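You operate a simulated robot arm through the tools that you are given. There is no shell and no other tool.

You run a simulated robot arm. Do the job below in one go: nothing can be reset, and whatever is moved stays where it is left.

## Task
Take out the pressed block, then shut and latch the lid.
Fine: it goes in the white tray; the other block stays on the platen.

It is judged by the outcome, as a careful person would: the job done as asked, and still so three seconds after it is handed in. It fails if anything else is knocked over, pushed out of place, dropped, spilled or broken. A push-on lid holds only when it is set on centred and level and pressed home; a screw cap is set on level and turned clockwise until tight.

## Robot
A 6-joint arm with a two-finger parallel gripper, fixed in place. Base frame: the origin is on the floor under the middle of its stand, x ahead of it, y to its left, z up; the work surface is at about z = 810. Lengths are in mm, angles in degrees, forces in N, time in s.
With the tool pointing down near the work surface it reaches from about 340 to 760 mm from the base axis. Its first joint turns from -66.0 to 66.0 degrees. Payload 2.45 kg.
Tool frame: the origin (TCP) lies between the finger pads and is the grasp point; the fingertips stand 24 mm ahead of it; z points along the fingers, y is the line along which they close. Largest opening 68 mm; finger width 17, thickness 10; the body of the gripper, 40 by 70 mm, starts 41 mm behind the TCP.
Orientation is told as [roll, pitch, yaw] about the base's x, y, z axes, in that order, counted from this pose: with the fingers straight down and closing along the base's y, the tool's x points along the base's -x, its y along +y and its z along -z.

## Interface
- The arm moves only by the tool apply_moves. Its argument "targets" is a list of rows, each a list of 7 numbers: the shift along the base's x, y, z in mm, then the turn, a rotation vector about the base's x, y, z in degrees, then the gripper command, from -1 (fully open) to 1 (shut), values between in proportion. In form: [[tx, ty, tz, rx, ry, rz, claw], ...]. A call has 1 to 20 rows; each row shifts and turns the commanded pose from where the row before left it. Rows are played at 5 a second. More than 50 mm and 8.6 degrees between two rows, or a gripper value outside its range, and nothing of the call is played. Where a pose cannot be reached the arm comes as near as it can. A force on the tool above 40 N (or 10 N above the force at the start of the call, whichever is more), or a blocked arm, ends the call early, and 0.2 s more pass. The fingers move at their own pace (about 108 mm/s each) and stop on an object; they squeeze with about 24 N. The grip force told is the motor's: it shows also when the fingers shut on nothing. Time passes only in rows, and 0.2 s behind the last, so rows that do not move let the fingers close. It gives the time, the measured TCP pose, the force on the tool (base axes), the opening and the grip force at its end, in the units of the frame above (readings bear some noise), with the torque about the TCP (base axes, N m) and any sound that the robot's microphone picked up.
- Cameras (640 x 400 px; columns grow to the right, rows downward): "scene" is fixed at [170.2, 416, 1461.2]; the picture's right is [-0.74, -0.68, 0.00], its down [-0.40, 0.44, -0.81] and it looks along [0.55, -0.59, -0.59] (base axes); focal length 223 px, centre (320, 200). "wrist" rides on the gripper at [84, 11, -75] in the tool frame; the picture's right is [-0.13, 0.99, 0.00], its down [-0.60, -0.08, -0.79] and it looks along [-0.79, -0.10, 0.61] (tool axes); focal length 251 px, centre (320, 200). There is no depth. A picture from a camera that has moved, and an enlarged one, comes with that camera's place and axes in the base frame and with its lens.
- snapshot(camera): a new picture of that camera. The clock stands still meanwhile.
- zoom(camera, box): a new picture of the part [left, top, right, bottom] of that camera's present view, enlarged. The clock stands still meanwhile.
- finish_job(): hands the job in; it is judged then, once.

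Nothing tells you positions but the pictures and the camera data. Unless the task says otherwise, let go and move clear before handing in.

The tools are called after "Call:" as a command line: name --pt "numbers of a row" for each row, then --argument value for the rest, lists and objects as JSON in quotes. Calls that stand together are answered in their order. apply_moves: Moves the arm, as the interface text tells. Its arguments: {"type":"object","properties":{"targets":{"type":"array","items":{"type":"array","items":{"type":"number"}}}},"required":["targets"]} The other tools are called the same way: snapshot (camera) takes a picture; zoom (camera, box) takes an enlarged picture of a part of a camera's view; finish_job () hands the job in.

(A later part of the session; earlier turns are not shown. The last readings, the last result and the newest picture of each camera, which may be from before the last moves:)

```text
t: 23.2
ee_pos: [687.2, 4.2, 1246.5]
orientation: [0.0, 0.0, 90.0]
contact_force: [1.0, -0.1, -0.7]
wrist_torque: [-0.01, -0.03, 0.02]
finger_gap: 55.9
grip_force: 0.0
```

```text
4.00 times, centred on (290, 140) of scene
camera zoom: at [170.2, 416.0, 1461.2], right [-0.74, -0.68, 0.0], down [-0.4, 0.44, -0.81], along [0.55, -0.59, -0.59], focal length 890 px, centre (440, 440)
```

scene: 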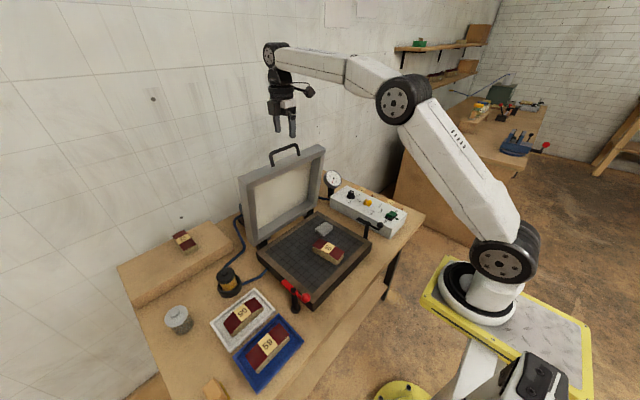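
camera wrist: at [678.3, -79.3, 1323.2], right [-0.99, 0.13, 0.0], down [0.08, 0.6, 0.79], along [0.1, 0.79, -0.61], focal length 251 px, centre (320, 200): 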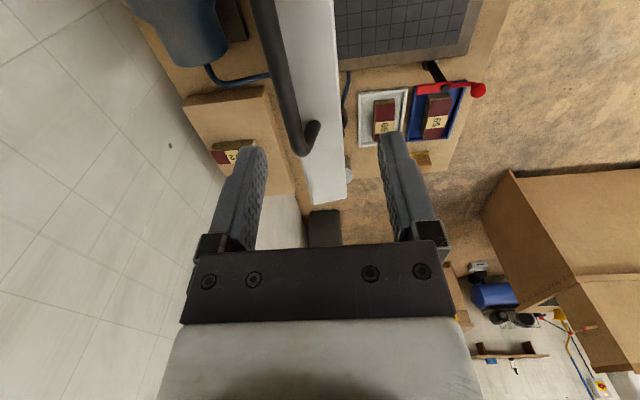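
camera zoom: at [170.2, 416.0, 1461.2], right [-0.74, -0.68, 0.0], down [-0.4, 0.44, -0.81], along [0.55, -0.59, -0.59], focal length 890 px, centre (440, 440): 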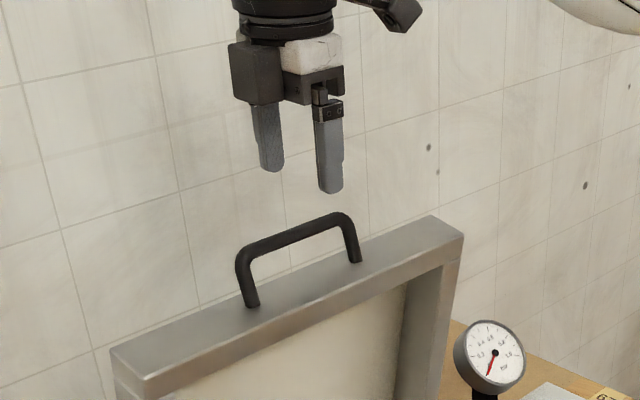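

From here the bar is at about x=710, z≈1170. I'll centre over it and lower the fingers either side, keeping the tips above the lid's top edge.

Call:
apply_moves --pt "22 -4 0 0 0 0 -0.65" --pt "0 0 -30 0 0 0 -0.65" --pt "0 0 -25 0 0 0 -0.65" --pt "0 0 0 0 0 0 -0.65"

Call:
zoom --camera "wrist" --box '[170, 0, 470, 250]'

Call:
zoom --camera "scene" --box '[240, 110, 340, 190]'

```text
t: 24.2
ee_pos: [709.6, 1.7, 1191.5]
orientation: [0.0, 0.0, 90.0]
contact_force: [0.1, -1.1, -0.2]
wrist_torque: [-0.02, 0.01, 0.02]
finger_gap: 55.8
grip_force: 0.0
```

```text
1.60 times, centred on (320, 125) of wrist
camera zoom: at [699.7, -83.2, 1266.8], right [-0.99, 0.13, 0.0], down [0.08, 0.6, 0.79], along [0.1, 0.79, -0.61], focal length 402 px, centre (320, 320)
```

zoom: 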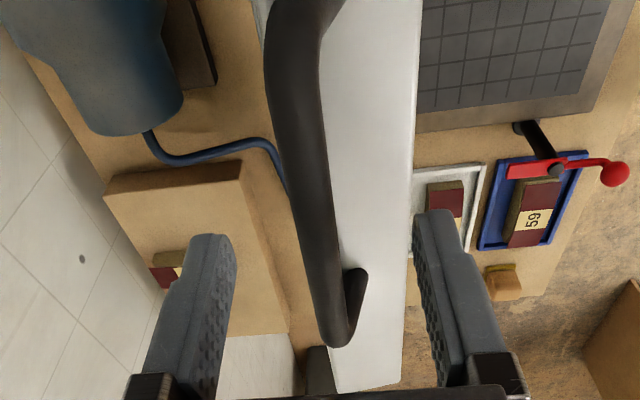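

```text
5.00 times, centred on (290, 150) of scene
camera zoom: at [170.2, 416.0, 1461.2], right [-0.74, -0.68, 0.0], down [-0.4, 0.44, -0.81], along [0.55, -0.59, -0.59], focal length 1113 px, centre (470, 450)
```

zoom: 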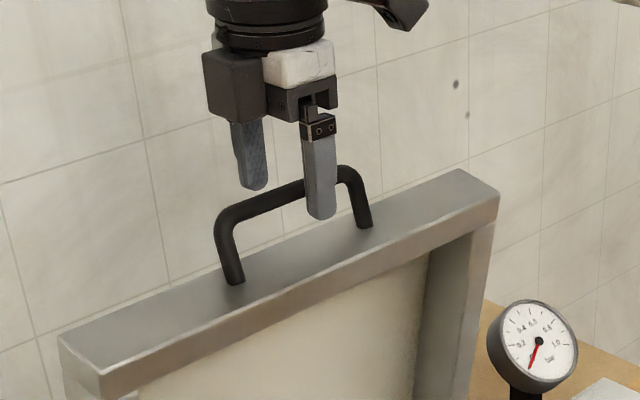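

The bar is centred between the fingers to within about 2 mm. I'll lower the last 22 mm and close on the bar.

Call:
apply_moves --pt "1.5 0 -12 0 0 0 -0.65" --pt "0 0 -10 0 0 0 -0.65" --pt "0 0 0 0 0 0 -0.2" --pt "0 0 0 0 0 0 0.3" --pt "0 0 0 0 0 0 0.6" --pt "0 0 0 0 0 0 1" --pt "0 0 0 0 0 0 1"

Call:
zoom --camera "wrist" --box '[170, 0, 470, 250]'

Call:
zoom --camera "scene" --box '[240, 110, 340, 190]'

```text
t: 25.8
ee_pos: [708.1, 1.0, 1167.8]
orientation: [0.3, 0.0, 90.1]
contact_force: [-28.3, -0.7, -1.2]
wrist_torque: [0.02, -0.1, -0.13]
finger_gap: 11.6
grip_force: 32.5
```

```text
1.60 times, centred on (320, 125) of wrist
camera zoom: at [700.4, -82.9, 1245.6], right [-0.99, 0.13, 0.01], down [0.08, 0.6, 0.79], along [0.1, 0.79, -0.61], focal length 402 px, centre (320, 320)
```

zoom: 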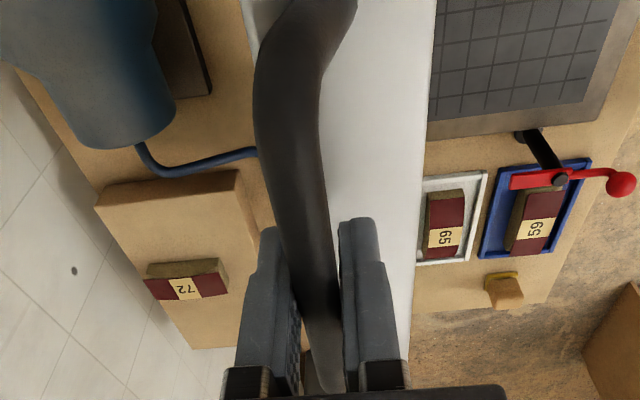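

```text
5.00 times, centred on (290, 150) of scene
camera zoom: at [169.2, 416.0, 1461.3], right [-0.74, -0.68, 0.0], down [-0.4, 0.44, -0.81], along [0.55, -0.59, -0.59], focal length 1113 px, centre (470, 450)
```

zoom: 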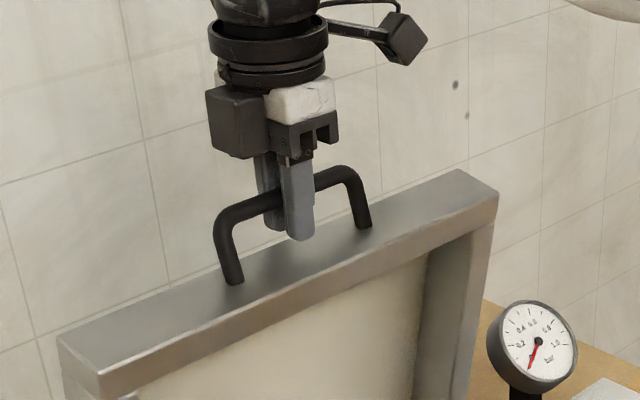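

I've gripped the bar (11.6 mm gap). The 28 N along x is the lid pressing against its open stop because I commanded a couple of mm too far, so I'll ease toward -x and see how the lid responds.

Call:
apply_moves --pt "-3 0 0 0 0 0 1" --pt "-3 0 0 0 0 0 1" --pt "0 0 0 0 0 0 1"

```text
t: 26.6
ee_pos: [705.8, 0.5, 1169.0]
orientation: [-0.1, 0.0, 89.9]
contact_force: [4.1, -4.8, -2.4]
wrist_torque: [0.5, -0.1, -0.09]
finger_gap: 11.8
grip_force: 32.1
```

The lid now follows with only a light load (~4 N). I'll lead the bar along its arc about the hinge, tilting the tool gradually with the lid, and watch the forces.

Call:
apply_moves --pt "-18.2 0 -2.2 0 -1.5 0 1" --pt "-18.1 0 -3.3 0 -1.5 0 1" --pt "0 0 0 0 0 0 1"

Call:
zoom --camera "scene" --box '[220, 100, 380, 260]'

```text
t: 27.4
ee_pos: [668.0, 1.1, 1163.8]
orientation: [-3.1, -0.1, 90.0]
contact_force: [-0.3, -4.9, 5.8]
wrist_torque: [-0.19, -0.01, -0.1]
finger_gap: 11.8
grip_force: 32.5
```

```text
2.50 times, centred on (300, 180) of scene
camera zoom: at [170.1, 415.8, 1461.3], right [-0.74, -0.68, 0.0], down [-0.4, 0.44, -0.81], along [0.55, -0.59, -0.59], focal length 557 px, centre (370, 250)
```

zoom: 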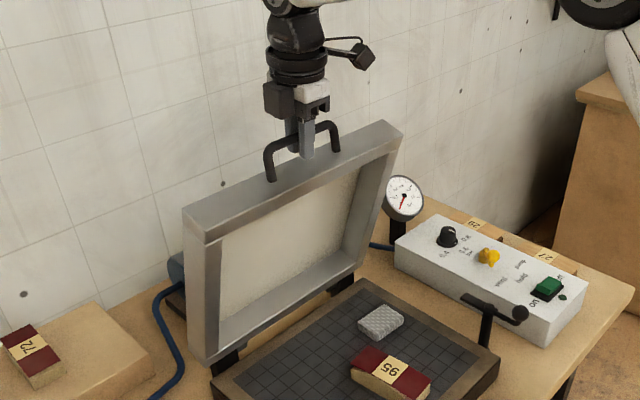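

The lid swings smoothly and forces stay small. Continuing along the arc.

Call:
apply_moves --pt "-17.9 0 -3.8 0 -1.5 0 1" --pt "-17.6 0 -4.9 0 -1.5 0 1" --pt "-17.4 0 -5.9 0 -1.5 0 1" --pt "-17.0 0 -6.9 0 -1.5 0 1" --pt "-16.6 0 -7.8 0 -1.5 0 1" --pt "0 0 0 0 0 0 1"

Call:
zoom --camera "scene" --box '[220, 100, 380, 260]'

```text
t: 28.8
ee_pos: [581.0, 0.8, 1133.2]
orientation: [-10.3, -0.1, 89.9]
contact_force: [4.5, 18.8, -10.7]
wrist_torque: [0.06, 0.01, -0.05]
finger_gap: 12.1
grip_force: 32.2
```

```text
2.50 times, centred on (300, 180) of scene
camera zoom: at [170.6, 416.7, 1460.9], right [-0.74, -0.68, 0.0], down [-0.4, 0.44, -0.81], along [0.55, -0.59, -0.59], focal length 557 px, centre (370, 250)
```

zoom: 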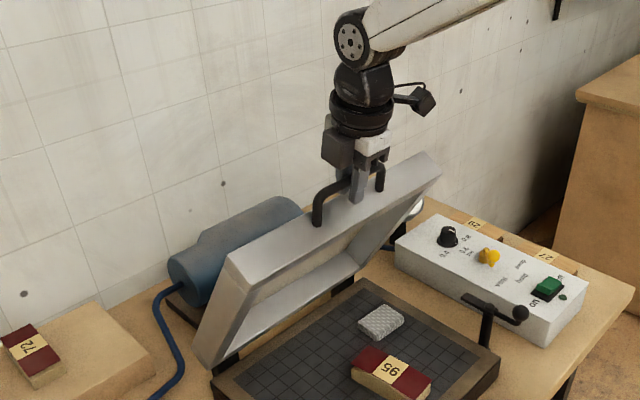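

The lid is about 20° down. There is a small sideways load, so I'll shift slightly in y to relax it and carry on.

Call:
apply_moves --pt "0 1.5 -0.5 0 0 0 1" --pt "-16.2 0 -8.7 0 -1.5 0 1" --pt "-15.8 0 -9.4 0 -1.5 0 1" --pt "-15.1 0 -10.3 0 -1.5 0 1" --pt "0 0 0 0 0 0 1"

Call:
zoom --camera "scene" --box '[220, 100, 380, 260]'

```text
t: 30.0
ee_pos: [535.1, 1.2, 1106.3]
orientation: [-15.1, 0.0, 90.0]
contact_force: [-0.1, -11.3, 2.7]
wrist_torque: [-0.68, -0.01, -0.17]
finger_gap: 11.9
grip_force: 32.3
```

```text
2.50 times, centred on (300, 180) of scene
camera zoom: at [170.1, 415.6, 1461.3], right [-0.74, -0.68, 0.0], down [-0.4, 0.44, -0.81], along [0.55, -0.59, -0.59], focal length 557 px, centre (370, 250)
```

zoom: 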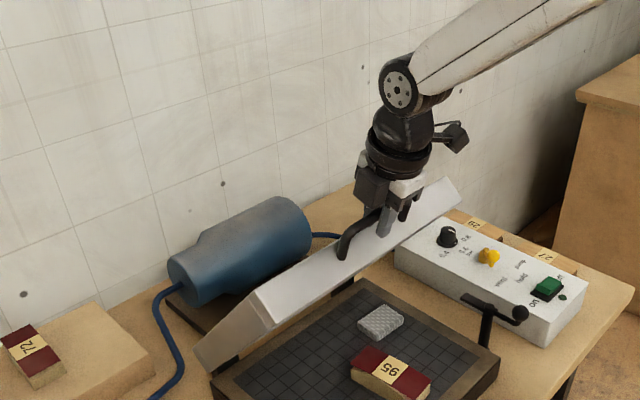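

Call:
apply_moves --pt "0 -0.8 0 0 0 0 1" --pt "-14.7 0 -11.1 0 -1.5 0 1" --pt "-14.0 0 -11.8 0 -1.5 0 1" --pt "-13.5 0 -12.6 0 -1.5 0 1" --pt "-12.7 0 -13.2 0 -1.5 0 1" --pt "0 0 0 0 0 0 1"

Call:
zoom --camera "scene" --box '[220, 120, 420, 320]'

```text
t: 31.4
ee_pos: [481.4, 1.1, 1057.1]
orientation: [-21.1, 0.0, 90.0]
contact_force: [1.0, -21.1, -1.6]
wrist_torque: [-0.06, -0.02, 0.08]
finger_gap: 11.8
grip_force: 31.9
```

```text
2.00 times, centred on (320, 220) of scene
camera zoom: at [170.3, 415.3, 1461.4], right [-0.74, -0.68, 0.0], down [-0.4, 0.44, -0.81], along [0.55, -0.59, -0.59], focal length 445 px, centre (320, 160)
```

zoom: 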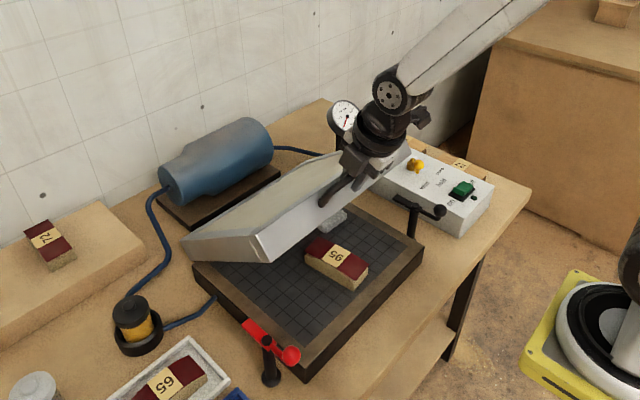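

Call:
apply_moves --pt "0 -1.5 0 0 0 0 1" --pt "-12.0 0 -13.9 0 -1.5 0 1" --pt "-11.3 0 -14.5 0 -1.5 0 1" --pt "-10.5 0 -15.0 0 -1.5 0 1" --pt "0 0 0 0 0 0 1"

Call:
zoom --camera "scene" --box '[220, 120, 420, 320]'

```text
t: 32.6
ee_pos: [446.4, 2.2, 1011.5]
orientation: [-25.4, -0.1, 90.1]
contact_force: [-4.1, 21.6, 3.0]
wrist_torque: [-0.01, -0.01, 0.04]
finger_gap: 11.7
grip_force: 32.2
```

```text
2.00 times, centred on (320, 220) of scene
camera zoom: at [170.0, 416.7, 1461.0], right [-0.74, -0.68, 0.0], down [-0.4, 0.44, -0.81], along [0.55, -0.59, -0.59], focal length 445 px, centre (320, 160)
```

zoom: 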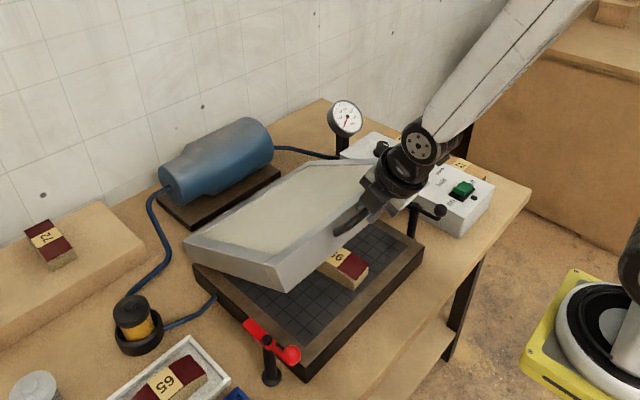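

Call:
apply_moves --pt "0 0.8 0 0 0 0 1" --pt "-9.7 0 -15.6 0 -1.5 0 1" --pt "-8.9 0 -16.1 0 -1.5 0 1" --pt "-8.0 0 -16.5 0 -1.5 0 1" --pt "0 0 0 0 0 0 1"

Call:
zoom --camera "scene" --box '[220, 120, 420, 320]'

```text
t: 33.5
ee_pos: [432.3, -1.1, 977.6]
orientation: [-27.5, 0.1, 89.9]
contact_force: [-11.1, 1.0, 4.3]
wrist_torque: [-0.05, 0.01, 0.13]
finger_gap: 11.5
grip_force: 32.6
out of reach, approached as far as the arm can: row 3, 4
stopped in row 4: the force on the tool passed its limit at 48 N (the readings are from after the stop); the commanded pose is now the measured one
```

```text
2.00 times, centred on (320, 220) of scene
camera zoom: at [169.9, 416.0, 1461.2], right [-0.74, -0.68, 0.0], down [-0.4, 0.44, -0.81], along [0.55, -0.59, -0.59], focal length 445 px, centre (320, 160)
```

zoom: 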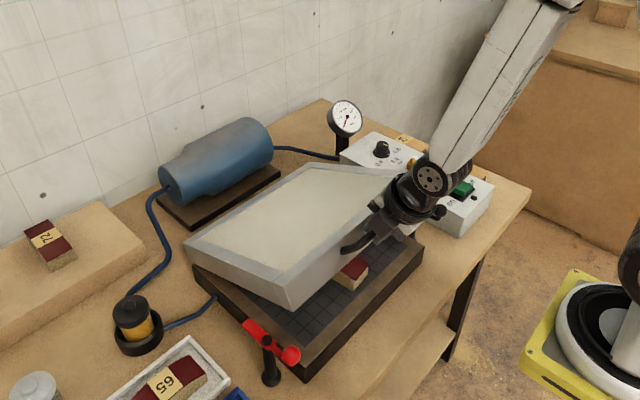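

The tilt ran into the arm's inner reach limit at about 28°, so I'll bring the tool back toward vertical on the rest of the way down. First I'll check the grip on the bar.

Call:
snapshot --camera "wrist"

Call:
zoom --camera "scene" --box '[310, 190, 390, 270]'

```text
taken
camera wrist: at [388.6, -84.4, 1039.8], right [-0.88, 0.13, -0.46], down [-0.3, 0.6, 0.74], along [0.37, 0.79, -0.49], focal length 251 px, centre (320, 200)
```

wrist: 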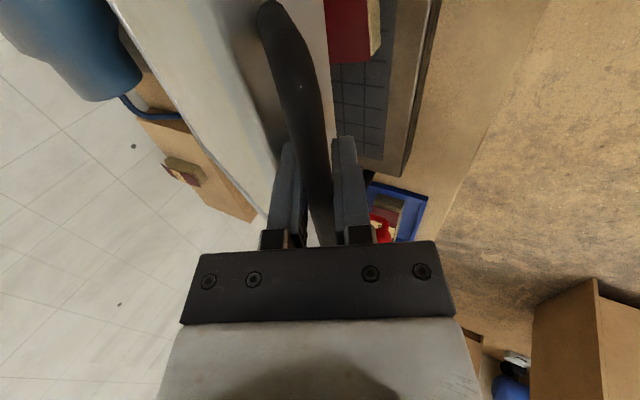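

```text
5.00 times, centred on (350, 230) of scene
camera zoom: at [169.9, 416.0, 1461.2], right [-0.74, -0.68, 0.0], down [-0.4, 0.44, -0.81], along [0.55, -0.59, -0.59], focal length 1113 px, centre (170, 50)
```

zoom: 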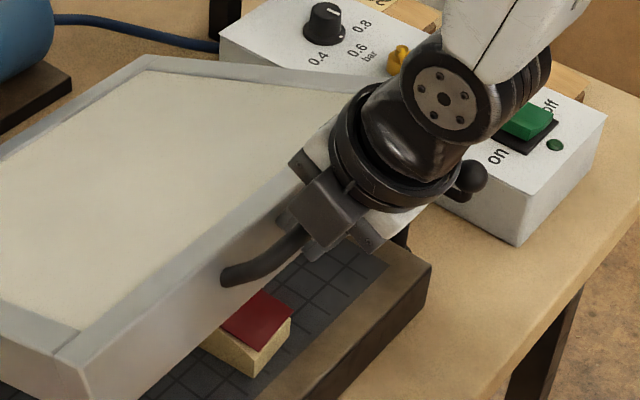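

The bar is still centred in the fingers. I'll straighten the tool while lowering along the arc.

Call:
apply_moves --pt "0 0 0 0 3 0 1" --pt "-8.1 0 -16.3 0 4 0 1" --pt "-7.0 0 -16.7 0 3 0 1" --pt "0 0 0 0 0 0 1"

Call:
zoom --camera "scene" --box '[220, 120, 420, 320]'

```text
t: 34.5
ee_pos: [417.9, -0.5, 944.8]
orientation: [-17.6, 0.1, 89.9]
contact_force: [-15.1, 20.3, 5.9]
wrist_torque: [-0.18, -0.09, 0.16]
finger_gap: 11.8
grip_force: 32.2
```

```text
2.00 times, centred on (320, 220) of scene
camera zoom: at [169.7, 416.6, 1461.1], right [-0.74, -0.68, 0.0], down [-0.4, 0.44, -0.81], along [0.55, -0.59, -0.59], focal length 445 px, centre (320, 160)
```

zoom: 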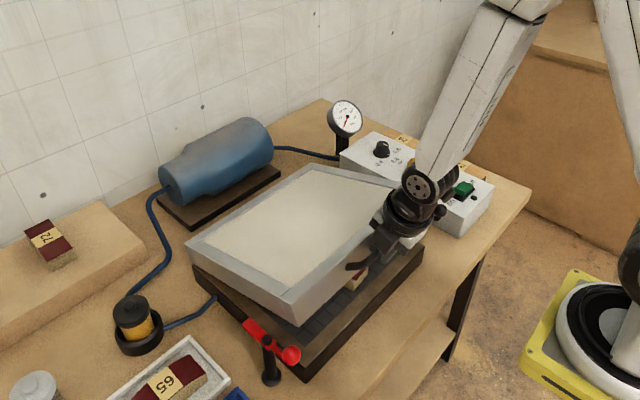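

Call:
apply_moves --pt "-1.5 1 0 0 0 0 1" --pt "-6.5 0 -17.1 0 2 0 1" --pt "-5.6 0 -17.4 0 1.5 0 1" --pt "0 0 0 0 0 0 1"

Call:
zoom --camera "scene" --box '[220, 120, 420, 320]'

```text
t: 35.5
ee_pos: [405.7, -0.4, 910.4]
orientation: [-14.5, 0.0, 89.9]
contact_force: [0.3, -22.2, 0.5]
wrist_torque: [0.04, -0.02, 0.5]
finger_gap: 11.8
grip_force: 32.5
```

```text
2.00 times, centred on (320, 220) of scene
camera zoom: at [170.3, 415.4, 1461.4], right [-0.74, -0.68, 0.0], down [-0.4, 0.44, -0.81], along [0.55, -0.59, -0.59], focal length 445 px, centre (320, 160)
```

zoom: 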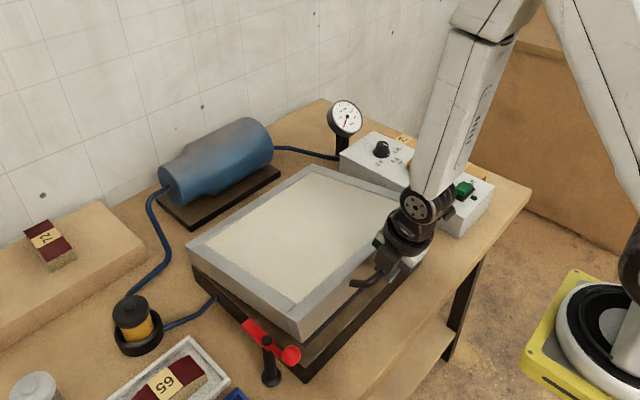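

Call:
apply_moves --pt "0 -0.8 0 0 0 0 1" --pt "-4.4 0 -17.6 0 1.5 0 1" --pt "-3.4 0 -17.8 0 1.5 0 1" --pt "0 0 0 0 0 0 1"

Call:
zoom --camera "scene" --box '[240, 160, 400, 320]'

```text
t: 36.5
ee_pos: [396.7, -0.6, 873.5]
orientation: [-11.1, 0.1, 90.2]
contact_force: [-4.6, 14.4, -1.4]
wrist_torque: [0.46, -0.07, 0.34]
finger_gap: 11.5
grip_force: 32.1
```

```text
2.50 times, centred on (320, 240) of scene
camera zoom: at [170.1, 416.4, 1461.1], right [-0.74, -0.68, 0.0], down [-0.4, 0.44, -0.81], along [0.55, -0.59, -0.59], focal length 557 px, centre (320, 100)
```

zoom: 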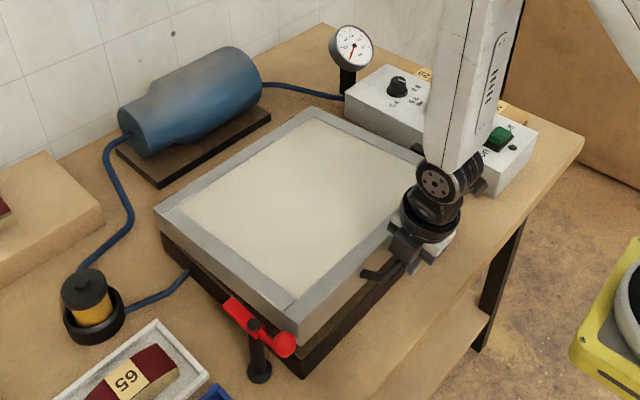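

Call:
apply_moves --pt "-1.5 0.5 -8 0 1 0 1" --pt "-1 0 -7 0 1 0 1" --pt "0 0 0 0 0 0 1"

Call:
zoom --camera "scene" --box '[240, 160, 400, 320]'

```text
t: 37.2
ee_pos: [394.7, -0.9, 859.4]
orientation: [-9.2, 0.0, 89.9]
contact_force: [-6.3, -2.6, -1.9]
wrist_torque: [-0.39, -0.08, 0.38]
finger_gap: 11.7
grip_force: 32.5
```

```text
2.50 times, centred on (320, 240) of scene
camera zoom: at [170.1, 415.9, 1461.2], right [-0.74, -0.68, 0.0], down [-0.4, 0.44, -0.81], along [0.55, -0.59, -0.59], focal length 557 px, centre (320, 100)
```

zoom: 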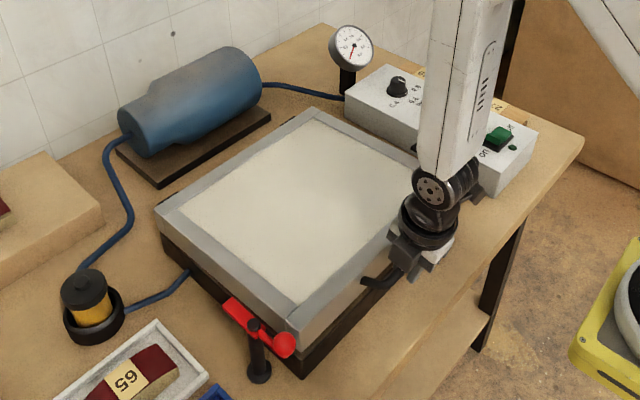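

Call:
apply_moves --pt "-0.8 0 -5 0 0 0 1" --pt "0 0 0 0 0 0 1"

Call:
apply_moves --pt "-0.5 0 -4 0 0 0 1" --pt "0 0 0 0 0 0 1"

Call:
zoom --camera "scene" --box '[260, 200, 380, 320]'

```text
t: 37.9
ee_pos: [395.0, -0.7, 854.6]
orientation: [-9.2, -0.1, 89.9]
contact_force: [-6.1, -11.1, -0.3]
wrist_torque: [-0.23, -0.14, 0.42]
finger_gap: 11.7
grip_force: 32.2
```

```text
t: 38.5
ee_pos: [393.0, -0.1, 851.7]
orientation: [-9.1, 0.0, 89.9]
contact_force: [-5.3, -19.8, -1.6]
wrist_torque: [-0.1, -0.09, 0.45]
finger_gap: 11.9
grip_force: 32.5
```

```text
3.33 times, centred on (320, 260) of scene
camera zoom: at [170.1, 415.5, 1461.4], right [-0.74, -0.68, 0.0], down [-0.4, 0.44, -0.81], along [0.55, -0.59, -0.59], focal length 742 px, centre (320, 0)
```

zoom: 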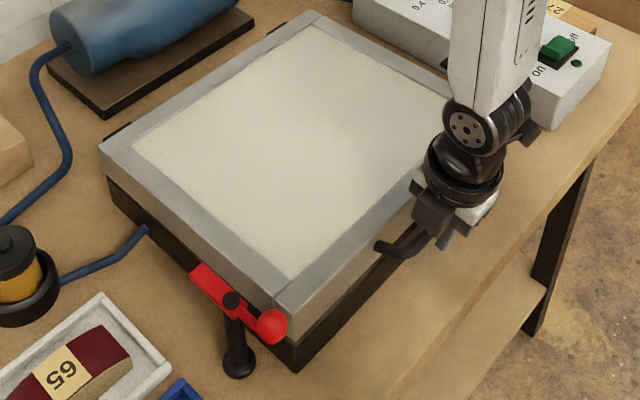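

Call:
apply_moves --pt "-0.4 -0.8 -4 0 0 0 1" --pt "0 0 0 0 0 0 1"

Call:
apply_moves --pt "-0.3 0 -4 0 0 0 1" --pt "0 0 0 0 0 0 1"

Call:
zoom --camera "scene" --box '[260, 230, 360, 320]'

```text
t: 39.0
ee_pos: [392.5, 1.3, 845.5]
orientation: [-9.2, -0.1, 90.0]
contact_force: [-6.8, -3.0, -0.6]
wrist_torque: [0.28, -0.07, 0.36]
finger_gap: 11.9
grip_force: 32.4
```

```text
t: 39.6
ee_pos: [391.8, 0.2, 842.8]
orientation: [-9.2, -0.1, 90.1]
contact_force: [-8.6, 11.8, -0.9]
wrist_torque: [0.18, -0.13, 0.31]
finger_gap: 11.5
grip_force: 31.7
```

```text
4.44 times, centred on (310, 275) of scene
camera zoom: at [170.0, 416.3, 1461.1], right [-0.74, -0.68, 0.0], down [-0.4, 0.44, -0.81], along [0.55, -0.59, -0.59], focal length 990 px, centre (364, -133)
```

zoom: 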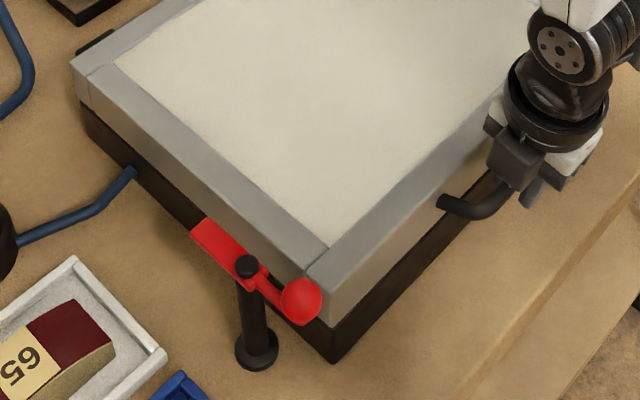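

Call:
apply_moves --pt "-0.5 0.5 -3 0 0 0 1" --pt "0 0 0 0 0 0 1"

Call:
apply_moves --pt "-0.3 0 -3 0 0 0 1" --pt "0 0 0 0 0 0 1"

Call:
zoom --camera "scene" --box '[290, 240, 370, 320]'

```text
t: 40.2
ee_pos: [393.7, -1.7, 839.2]
orientation: [-9.4, 0.0, 89.9]
contact_force: [-7.9, 2.1, 18.4]
wrist_torque: [-0.1, -0.04, 0.55]
finger_gap: 12.2
grip_force: 32.0
```

```text
t: 40.9
ee_pos: [393.3, -0.6, 836.6]
orientation: [-9.6, 0.0, 89.8]
contact_force: [1.0, -3.6, 22.8]
wrist_torque: [-0.05, 0.15, 0.47]
finger_gap: 11.6
grip_force: 32.0
```

```text
5.00 times, centred on (330, 280) of scene
camera zoom: at [170.0, 415.9, 1461.3], right [-0.74, -0.68, 0.0], down [-0.4, 0.44, -0.81], along [0.55, -0.59, -0.59], focal length 1113 px, centre (270, -200)
```

zoom: 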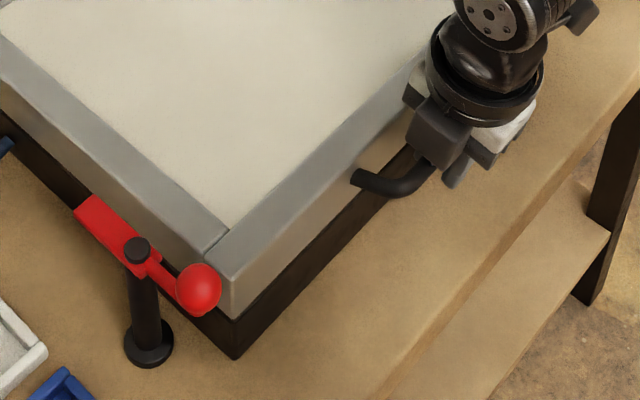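

The lid is down on the platen, with the contact force rising to about 20 N. I'll open slightly to release the bar and withdraw along the tool axis.

Call:
apply_moves --pt "0 0 2 0 0 0 1" --pt "0 0 0 0 0 0 0.5" --pt "0 0 0 0 0 0 0.1" --pt "0 0 0 0 0 0 0.1"

Call:
snapshot --camera "wrist"

Call:
zoom --camera "scene" --box '[260, 200, 380, 320]'

```text
t: 41.9
ee_pos: [392.0, -0.7, 838.7]
orientation: [-9.1, -0.1, 89.8]
contact_force: [0.3, 0.3, 0.0]
wrist_torque: [-0.01, 0.0, -0.03]
finger_gap: 30.7
grip_force: 0.0
```

```text
taken
camera wrist: at [370.1, -84.4, 911.7], right [-0.98, 0.13, -0.16], down [-0.05, 0.6, 0.8], along [0.2, 0.79, -0.59], focal length 251 px, centre (320, 200)
```

wrist: 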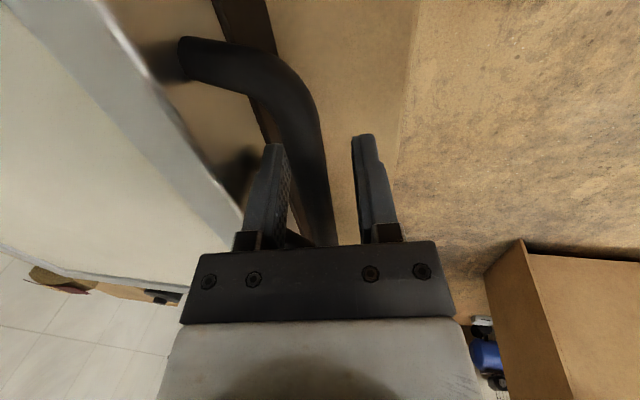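

```text
3.33 times, centred on (320, 260) of scene
camera zoom: at [170.2, 416.0, 1461.2], right [-0.74, -0.68, 0.0], down [-0.4, 0.44, -0.81], along [0.55, -0.59, -0.59], focal length 742 px, centre (320, 0)
```

zoom: 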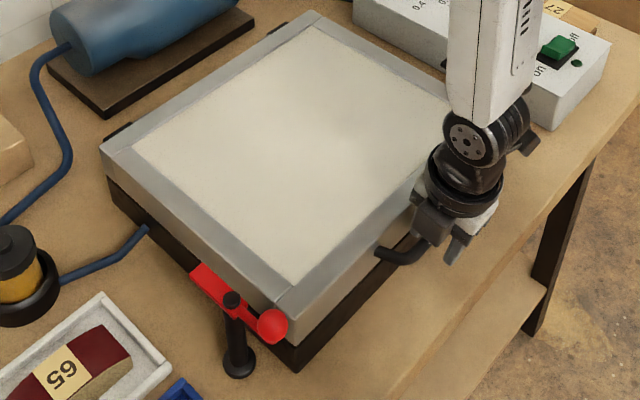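

Released with no residual force. I'll withdraw upward and level the tool.

Call:
apply_moves --pt "-2 0 12 0 0 0 0.1" --pt "-2 0 15 0 0 0 0.1" --pt "-2 0 20 0 0 0 0.1" --pt "0 0 30 0 3 0 0.1" --pt "0 0 30 0 3 0 0.1" --pt "0 0 30 0 3.1 0 0.1" --pt "0 0 0 0 0 0 0.1"

Call:
snapshot --camera "scene"

Call:
zoom --camera "scene" --box '[230, 180, 430, 320]'

Call:
snapshot --camera "wrist"

```text
t: 43.5
ee_pos: [386.2, 0.8, 976.6]
orientation: [-0.2, 0.1, 89.9]
contact_force: [0.5, -0.3, 0.5]
wrist_torque: [-0.02, -0.02, -0.02]
finger_gap: 30.4
grip_force: 0.0
```

```text
taken
```

scene: 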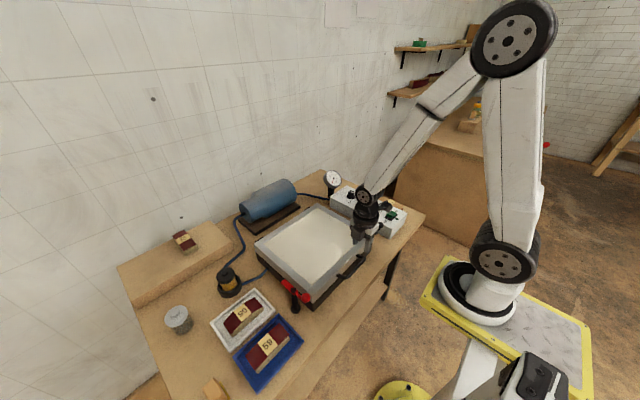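

```text
2.86 times, centred on (330, 250) of scene
camera zoom: at [170.2, 416.0, 1461.2], right [-0.74, -0.68, 0.0], down [-0.4, 0.44, -0.81], along [0.55, -0.59, -0.59], focal length 636 px, centre (291, 57)
```

zoom: 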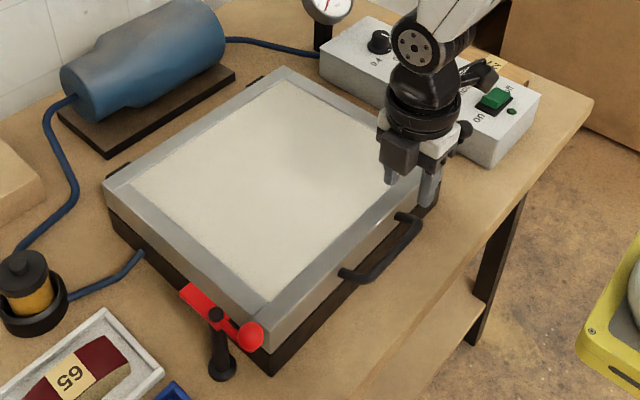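

```text
taken
camera wrist: at [376.2, -84.1, 1053.6], right [-0.99, 0.13, 0.0], down [0.08, 0.6, 0.79], along [0.1, 0.79, -0.61], focal length 251 px, centre (320, 200)
```

wrist: 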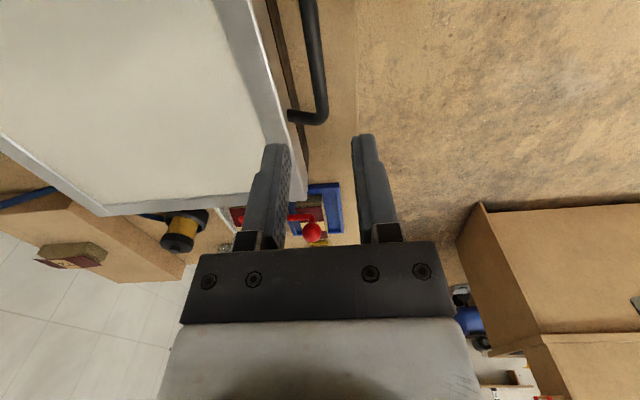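

The lid is fully down. I'll look closely at the red and black latches to plan how to turn them over the lid rim.

Call:
zoom --camera "scene" --box '[270, 260, 334, 320]'

Call:
zoom --camera "scene" --box '[250, 200, 350, 320]'

```text
6.67 times, centred on (302, 290) of scene
camera zoom: at [170.2, 416.0, 1461.2], right [-0.74, -0.68, 0.0], down [-0.4, 0.44, -0.81], along [0.55, -0.59, -0.59], focal length 1484 px, centre (440, -400)
```

zoom: 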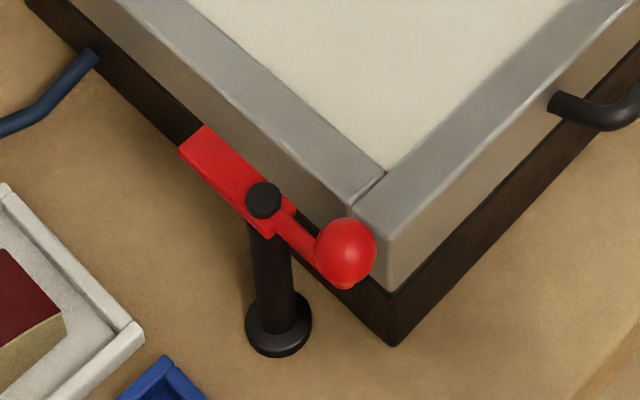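

```text
3.33 times, centred on (300, 260) of scene
camera zoom: at [170.2, 416.0, 1461.2], right [-0.74, -0.68, 0.0], down [-0.4, 0.44, -0.81], along [0.55, -0.59, -0.59], focal length 742 px, centre (387, 0)
```

zoom: 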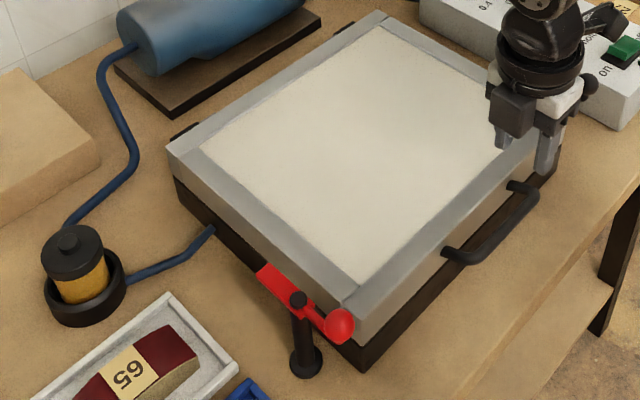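

The lid top is near z≈855 and the latch paddles sit just above that height, so each latch must swing 90° inward over the rim. I'll close the fingers and move near the red knob for a closer look.

Call:
apply_moves --pt "5 30 0 0 0 0 1" --pt "5 35 0 0 0 0 1" --pt "5 35 0 0 0 0 1" --pt "0 20 0 0 0 0 1" --pt "0 0 0 0 0 0 1"

Call:
snapshot --camera "wrist"

Call:
zoom --camera "wrist" --box '[230, 80, 390, 240]'

Call:
zoom --camera "scene" --box '[310, 160, 430, 280]'

```text
t: 44.6
ee_pos: [401.1, 121.2, 976.4]
orientation: [-0.1, 0.0, 89.8]
contact_force: [-0.2, -0.3, 0.2]
wrist_torque: [0.0, -0.01, 0.0]
finger_gap: 0.1
grip_force: 24.0
```

```text
taken
camera wrist: at [390.6, 36.6, 1052.6], right [-0.99, 0.13, 0.0], down [0.08, 0.6, 0.79], along [0.1, 0.79, -0.61], focal length 251 px, centre (320, 200)
```

wrist: 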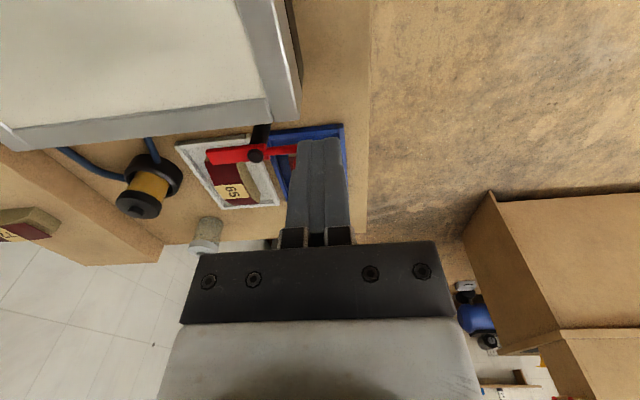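

```text
2.50 times, centred on (310, 160) of wrist
camera zoom: at [390.6, 36.6, 1052.6], right [-0.99, 0.13, 0.0], down [0.08, 0.6, 0.79], along [0.1, 0.79, -0.61], focal length 629 px, centre (345, 300)
```

zoom: 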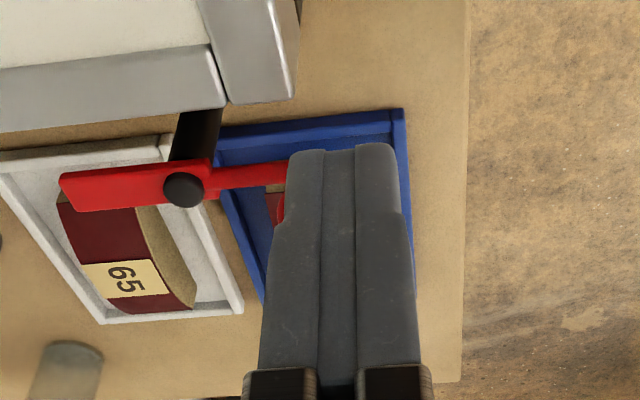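

```text
3.33 times, centred on (370, 220) of scene
camera zoom: at [170.2, 416.0, 1461.2], right [-0.74, -0.68, 0.0], down [-0.4, 0.44, -0.81], along [0.55, -0.59, -0.59], focal length 742 px, centre (153, 133)
```

zoom: 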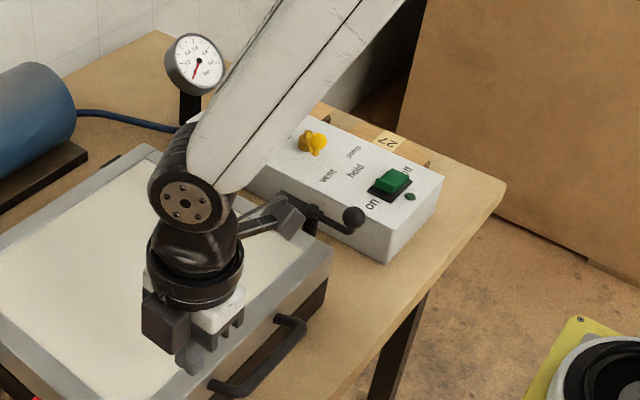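

The red knob is near (424, 198, 888). I'll come down just inboard of it with closed fingers, tips above the lid surface, ready to push it outward (+y).

Call:
apply_moves --pt "12 20 0 0 0 0 1" --pt "11 15 0 0 0 0 1" --pt "0 0 -40 0 0 0 1" --pt "0 0 -38 0 0 0 1" --pt "0 0 0 0 0 0 1"

Call:
snapshot --camera "wrist"

Call:
zoom --camera "scene" --box '[260, 240, 340, 320]'

```text
t: 45.9
ee_pos: [425.3, 156.5, 899.1]
orientation: [-0.1, -0.1, 89.8]
contact_force: [0.4, 0.3, -0.1]
wrist_torque: [-0.02, 0.0, 0.0]
finger_gap: 0.0
grip_force: 23.0
```

```text
taken
camera wrist: at [414.5, 73.1, 975.1], right [-0.99, 0.13, 0.0], down [0.08, 0.6, 0.79], along [0.1, 0.79, -0.61], focal length 251 px, centre (320, 200)
```

wrist: 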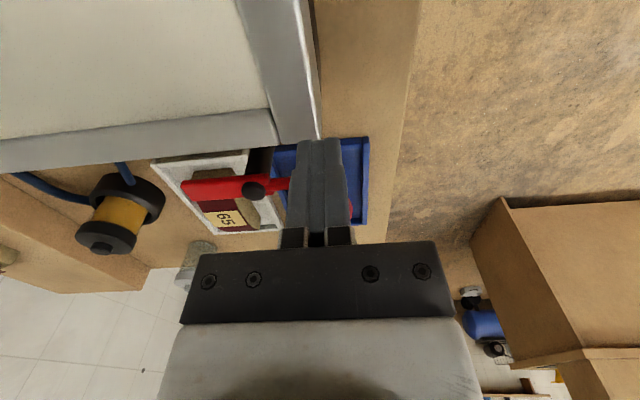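

```text
5.00 times, centred on (300, 280) of scene
camera zoom: at [170.2, 416.0, 1461.2], right [-0.74, -0.68, 0.0], down [-0.4, 0.44, -0.81], along [0.55, -0.59, -0.59], focal length 1113 px, centre (420, -200)
```

zoom: 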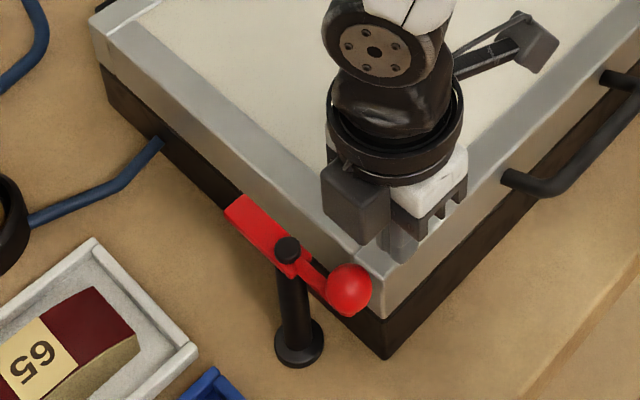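

Call:
apply_moves --pt "-1 8 -6 0 0 0 1" --pt "0 10 0 0 0 0 1" --pt "-1 6 0 0 0 0 1" --pt "-1 6 0 0 0 0 1" --pt "-1 6 0 0 0 0 1" --pt "0 0 0 0 0 0 1"

Call:
zoom --camera "scene" --box '[260, 240, 340, 320]'

```text
t: 47.2
ee_pos: [421.0, 191.3, 890.6]
orientation: [0.0, 0.0, 89.8]
contact_force: [0.0, 0.0, -0.2]
wrist_torque: [0.02, 0.0, 0.03]
finger_gap: 0.0
grip_force: 23.8
```

```text
5.00 times, centred on (300, 280) of scene
camera zoom: at [170.2, 416.0, 1461.2], right [-0.74, -0.68, 0.0], down [-0.4, 0.44, -0.81], along [0.55, -0.59, -0.59], focal length 1113 px, centre (420, -200)
```

zoom: 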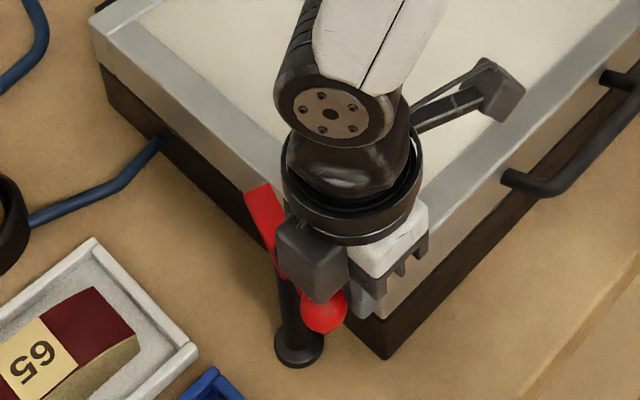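

The red latch is turning freely, now about 25° round. I'll continue around its arc.

Call:
apply_moves --pt "0 7 0 0 0 0 1" --pt "0 7 0 0 0 0 1" --pt "2 7 0 0 0 0 1" --pt "2 7 0 0 0 0 1" --pt "0 0 0 0 0 0 1"

Call:
zoom --camera "scene" --box '[260, 240, 340, 320]'

Call:
snapshot --camera "wrist"

```text
t: 48.5
ee_pos: [424.4, 218.2, 891.6]
orientation: [-0.2, 0.0, 90.0]
contact_force: [0.3, 0.4, 0.2]
wrist_torque: [-0.01, -0.05, 0.02]
finger_gap: 0.0
grip_force: 23.4
```

```text
5.00 times, centred on (300, 280) of scene
camera zoom: at [170.2, 416.0, 1461.2], right [-0.74, -0.68, 0.0], down [-0.4, 0.44, -0.81], along [0.55, -0.59, -0.59], focal length 1113 px, centre (420, -200)
```

zoom: 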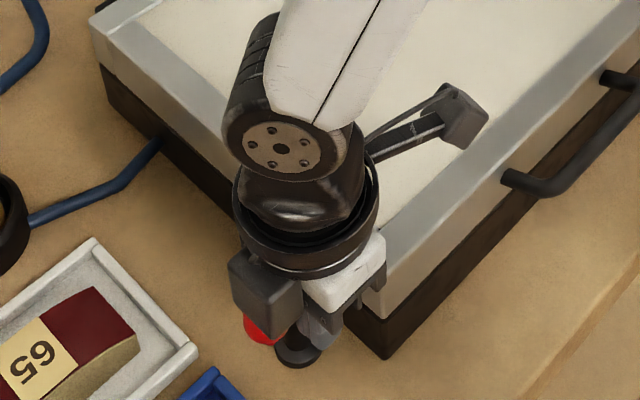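

```text
taken
camera wrist: at [414.5, 134.7, 968.1], right [-0.99, 0.13, 0.0], down [0.08, 0.6, 0.79], along [0.1, 0.79, -0.61], focal length 251 px, centre (320, 200)
```

wrist: 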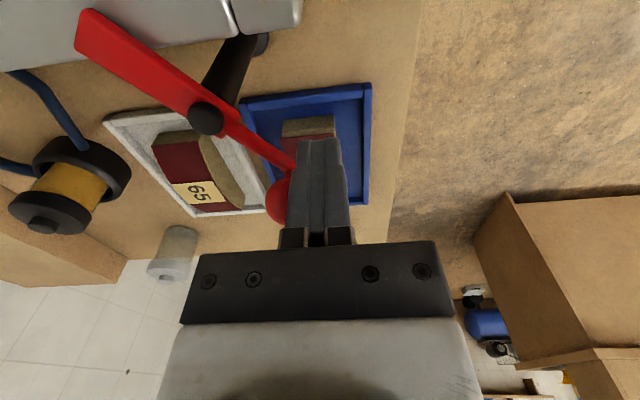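

Call:
apply_moves --pt "3.5 6 0 0 0 0 1" --pt "3.5 6.5 0 0 0 0 1" --pt "5 5 0 0 0 0 1" --pt "5 5 0 0 0 0 1" --pt "0 0 0 0 0 0 1"

Call:
snapshot --camera "wrist"

```text
t: 49.6
ee_pos: [441.2, 241.7, 890.0]
orientation: [-0.2, 0.0, 89.9]
contact_force: [-0.6, 0.0, -0.3]
wrist_torque: [-0.02, -0.01, -0.02]
finger_gap: 0.0
grip_force: 23.7
```

```text
taken
camera wrist: at [431.0, 157.9, 967.5], right [-0.99, 0.13, 0.0], down [0.08, 0.6, 0.79], along [0.1, 0.79, -0.61], focal length 251 px, centre (320, 200)
```

wrist: 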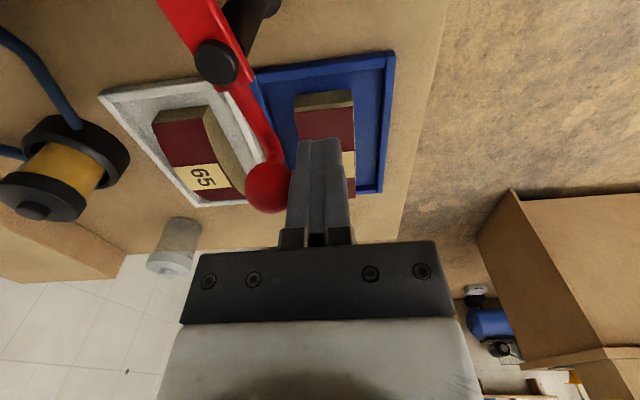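

The knob is at about 83° now. I'll push the last few millimetres carefully and watch for a stop or a click.

Call:
apply_moves --pt "5 3 0 0 0 0 1" --pt "4 2 0 0 0 0 1" --pt "0 0 0 0 0 0 1"

Call:
snapshot --camera "wrist"

```text
t: 50.2
ee_pos: [442.8, 242.9, 889.7]
orientation: [1.0, 0.8, 89.9]
contact_force: [-10.9, -0.1, 5.9]
wrist_torque: [0.05, -0.09, 0.04]
finger_gap: 0.1
grip_force: 23.6
stopped in row 2: the force on the tool passed its limit at 45 N (the readings are from after the stop); the commanded pose is now the measured one
```

```text
taken
camera wrist: at [433.3, 160.1, 967.5], right [-0.99, 0.13, 0.01], down [0.09, 0.61, 0.78], along [0.09, 0.78, -0.62], focal length 251 px, centre (320, 200)
```

wrist: 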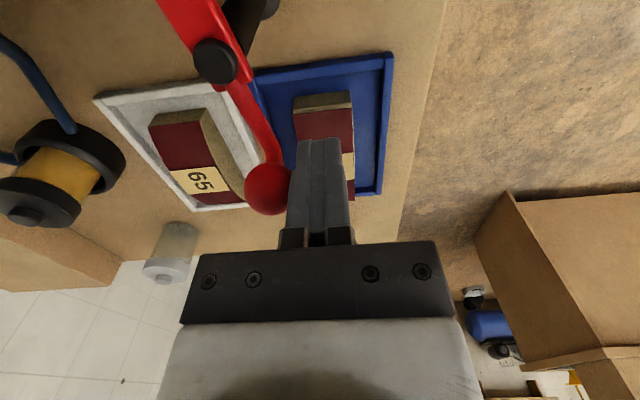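

The latch stopped firmly at about 83°. I'll back off and look at whether it is at its end stop with the paddle over the rim.

Call:
apply_moves --pt "-8 -2 0 0 0 0 1" --pt "-15 0 20 0 0 0 1" --pt "-10 -30 40 0 0 0 1" --pt "0 -45 20 0 0 0 1" --pt "0 -45 0 0 0 0 1" --pt "0 0 0 0 0 0 1"

Call:
snapshot --camera "wrist"

Call:
zoom --camera "scene" --box '[250, 240, 330, 320]'

```text
refused: row 3 steps farther than a row can; nothing moved
```

```text
taken
camera wrist: at [433.3, 160.1, 967.5], right [-0.99, 0.13, 0.01], down [0.09, 0.61, 0.78], along [0.09, 0.78, -0.62], focal length 251 px, centre (320, 200)
```

wrist: 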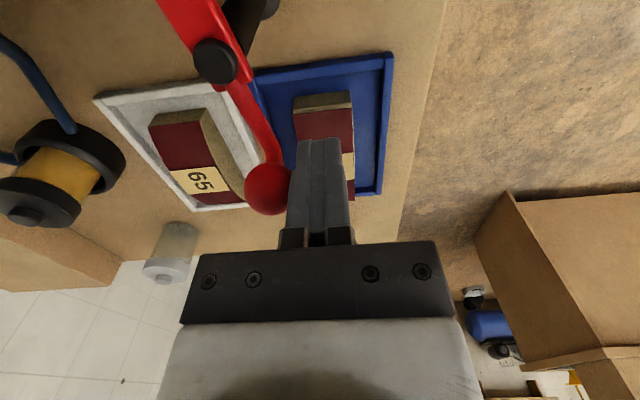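

```text
5.00 times, centred on (290, 280) of scene
camera zoom: at [169.8, 416.0, 1461.3], right [-0.74, -0.68, 0.0], down [-0.4, 0.44, -0.81], along [0.55, -0.59, -0.59], focal length 1113 px, centre (470, -200)
```

zoom: 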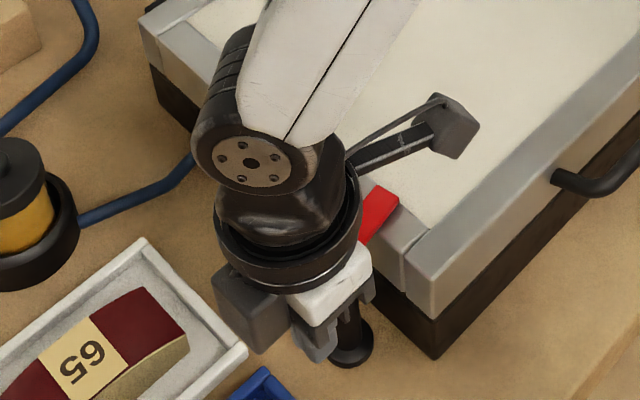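

One row was too long so nothing moved. The paddle tip is already visible over the lid rim. I'll back off in shorter rows.

Call:
apply_moves --pt "-8 -2 0 0 0 0 1" --pt "-15 0 20 0 0 0 1" --pt "-10 -20 35 0 0 0 1" --pt "0 -40 20 0 0 0 1" --pt "0 -45 0 0 0 0 1" --pt "0 -20 0 0 0 0 1"

Call:
snapshot --camera "wrist"

Call:
zoom --camera "scene" --box '[250, 240, 330, 320]'

```text
t: 51.6
ee_pos: [411.4, 117.3, 964.8]
orientation: [0.6, 0.6, 90.0]
contact_force: [0.0, 0.1, 0.5]
wrist_torque: [-0.01, 0.04, 0.01]
finger_gap: 0.0
grip_force: 24.5
```

```text
taken
camera wrist: at [402.5, 34.1, 1043.2], right [-0.99, 0.13, 0.01], down [0.09, 0.61, 0.79], along [0.1, 0.78, -0.62], focal length 251 px, centre (320, 200)
```

wrist: 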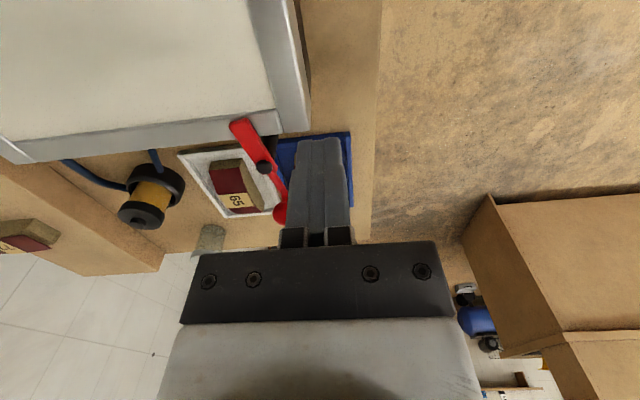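

```text
5.00 times, centred on (290, 280) of scene
camera zoom: at [170.2, 416.0, 1461.2], right [-0.74, -0.68, 0.0], down [-0.4, 0.44, -0.81], along [0.55, -0.59, -0.59], focal length 1113 px, centre (470, -200)
```

zoom: 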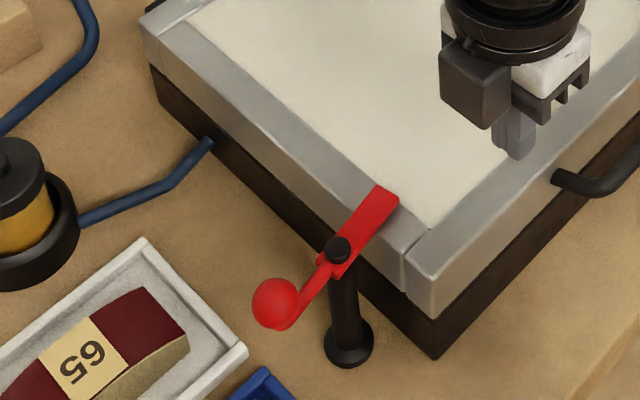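

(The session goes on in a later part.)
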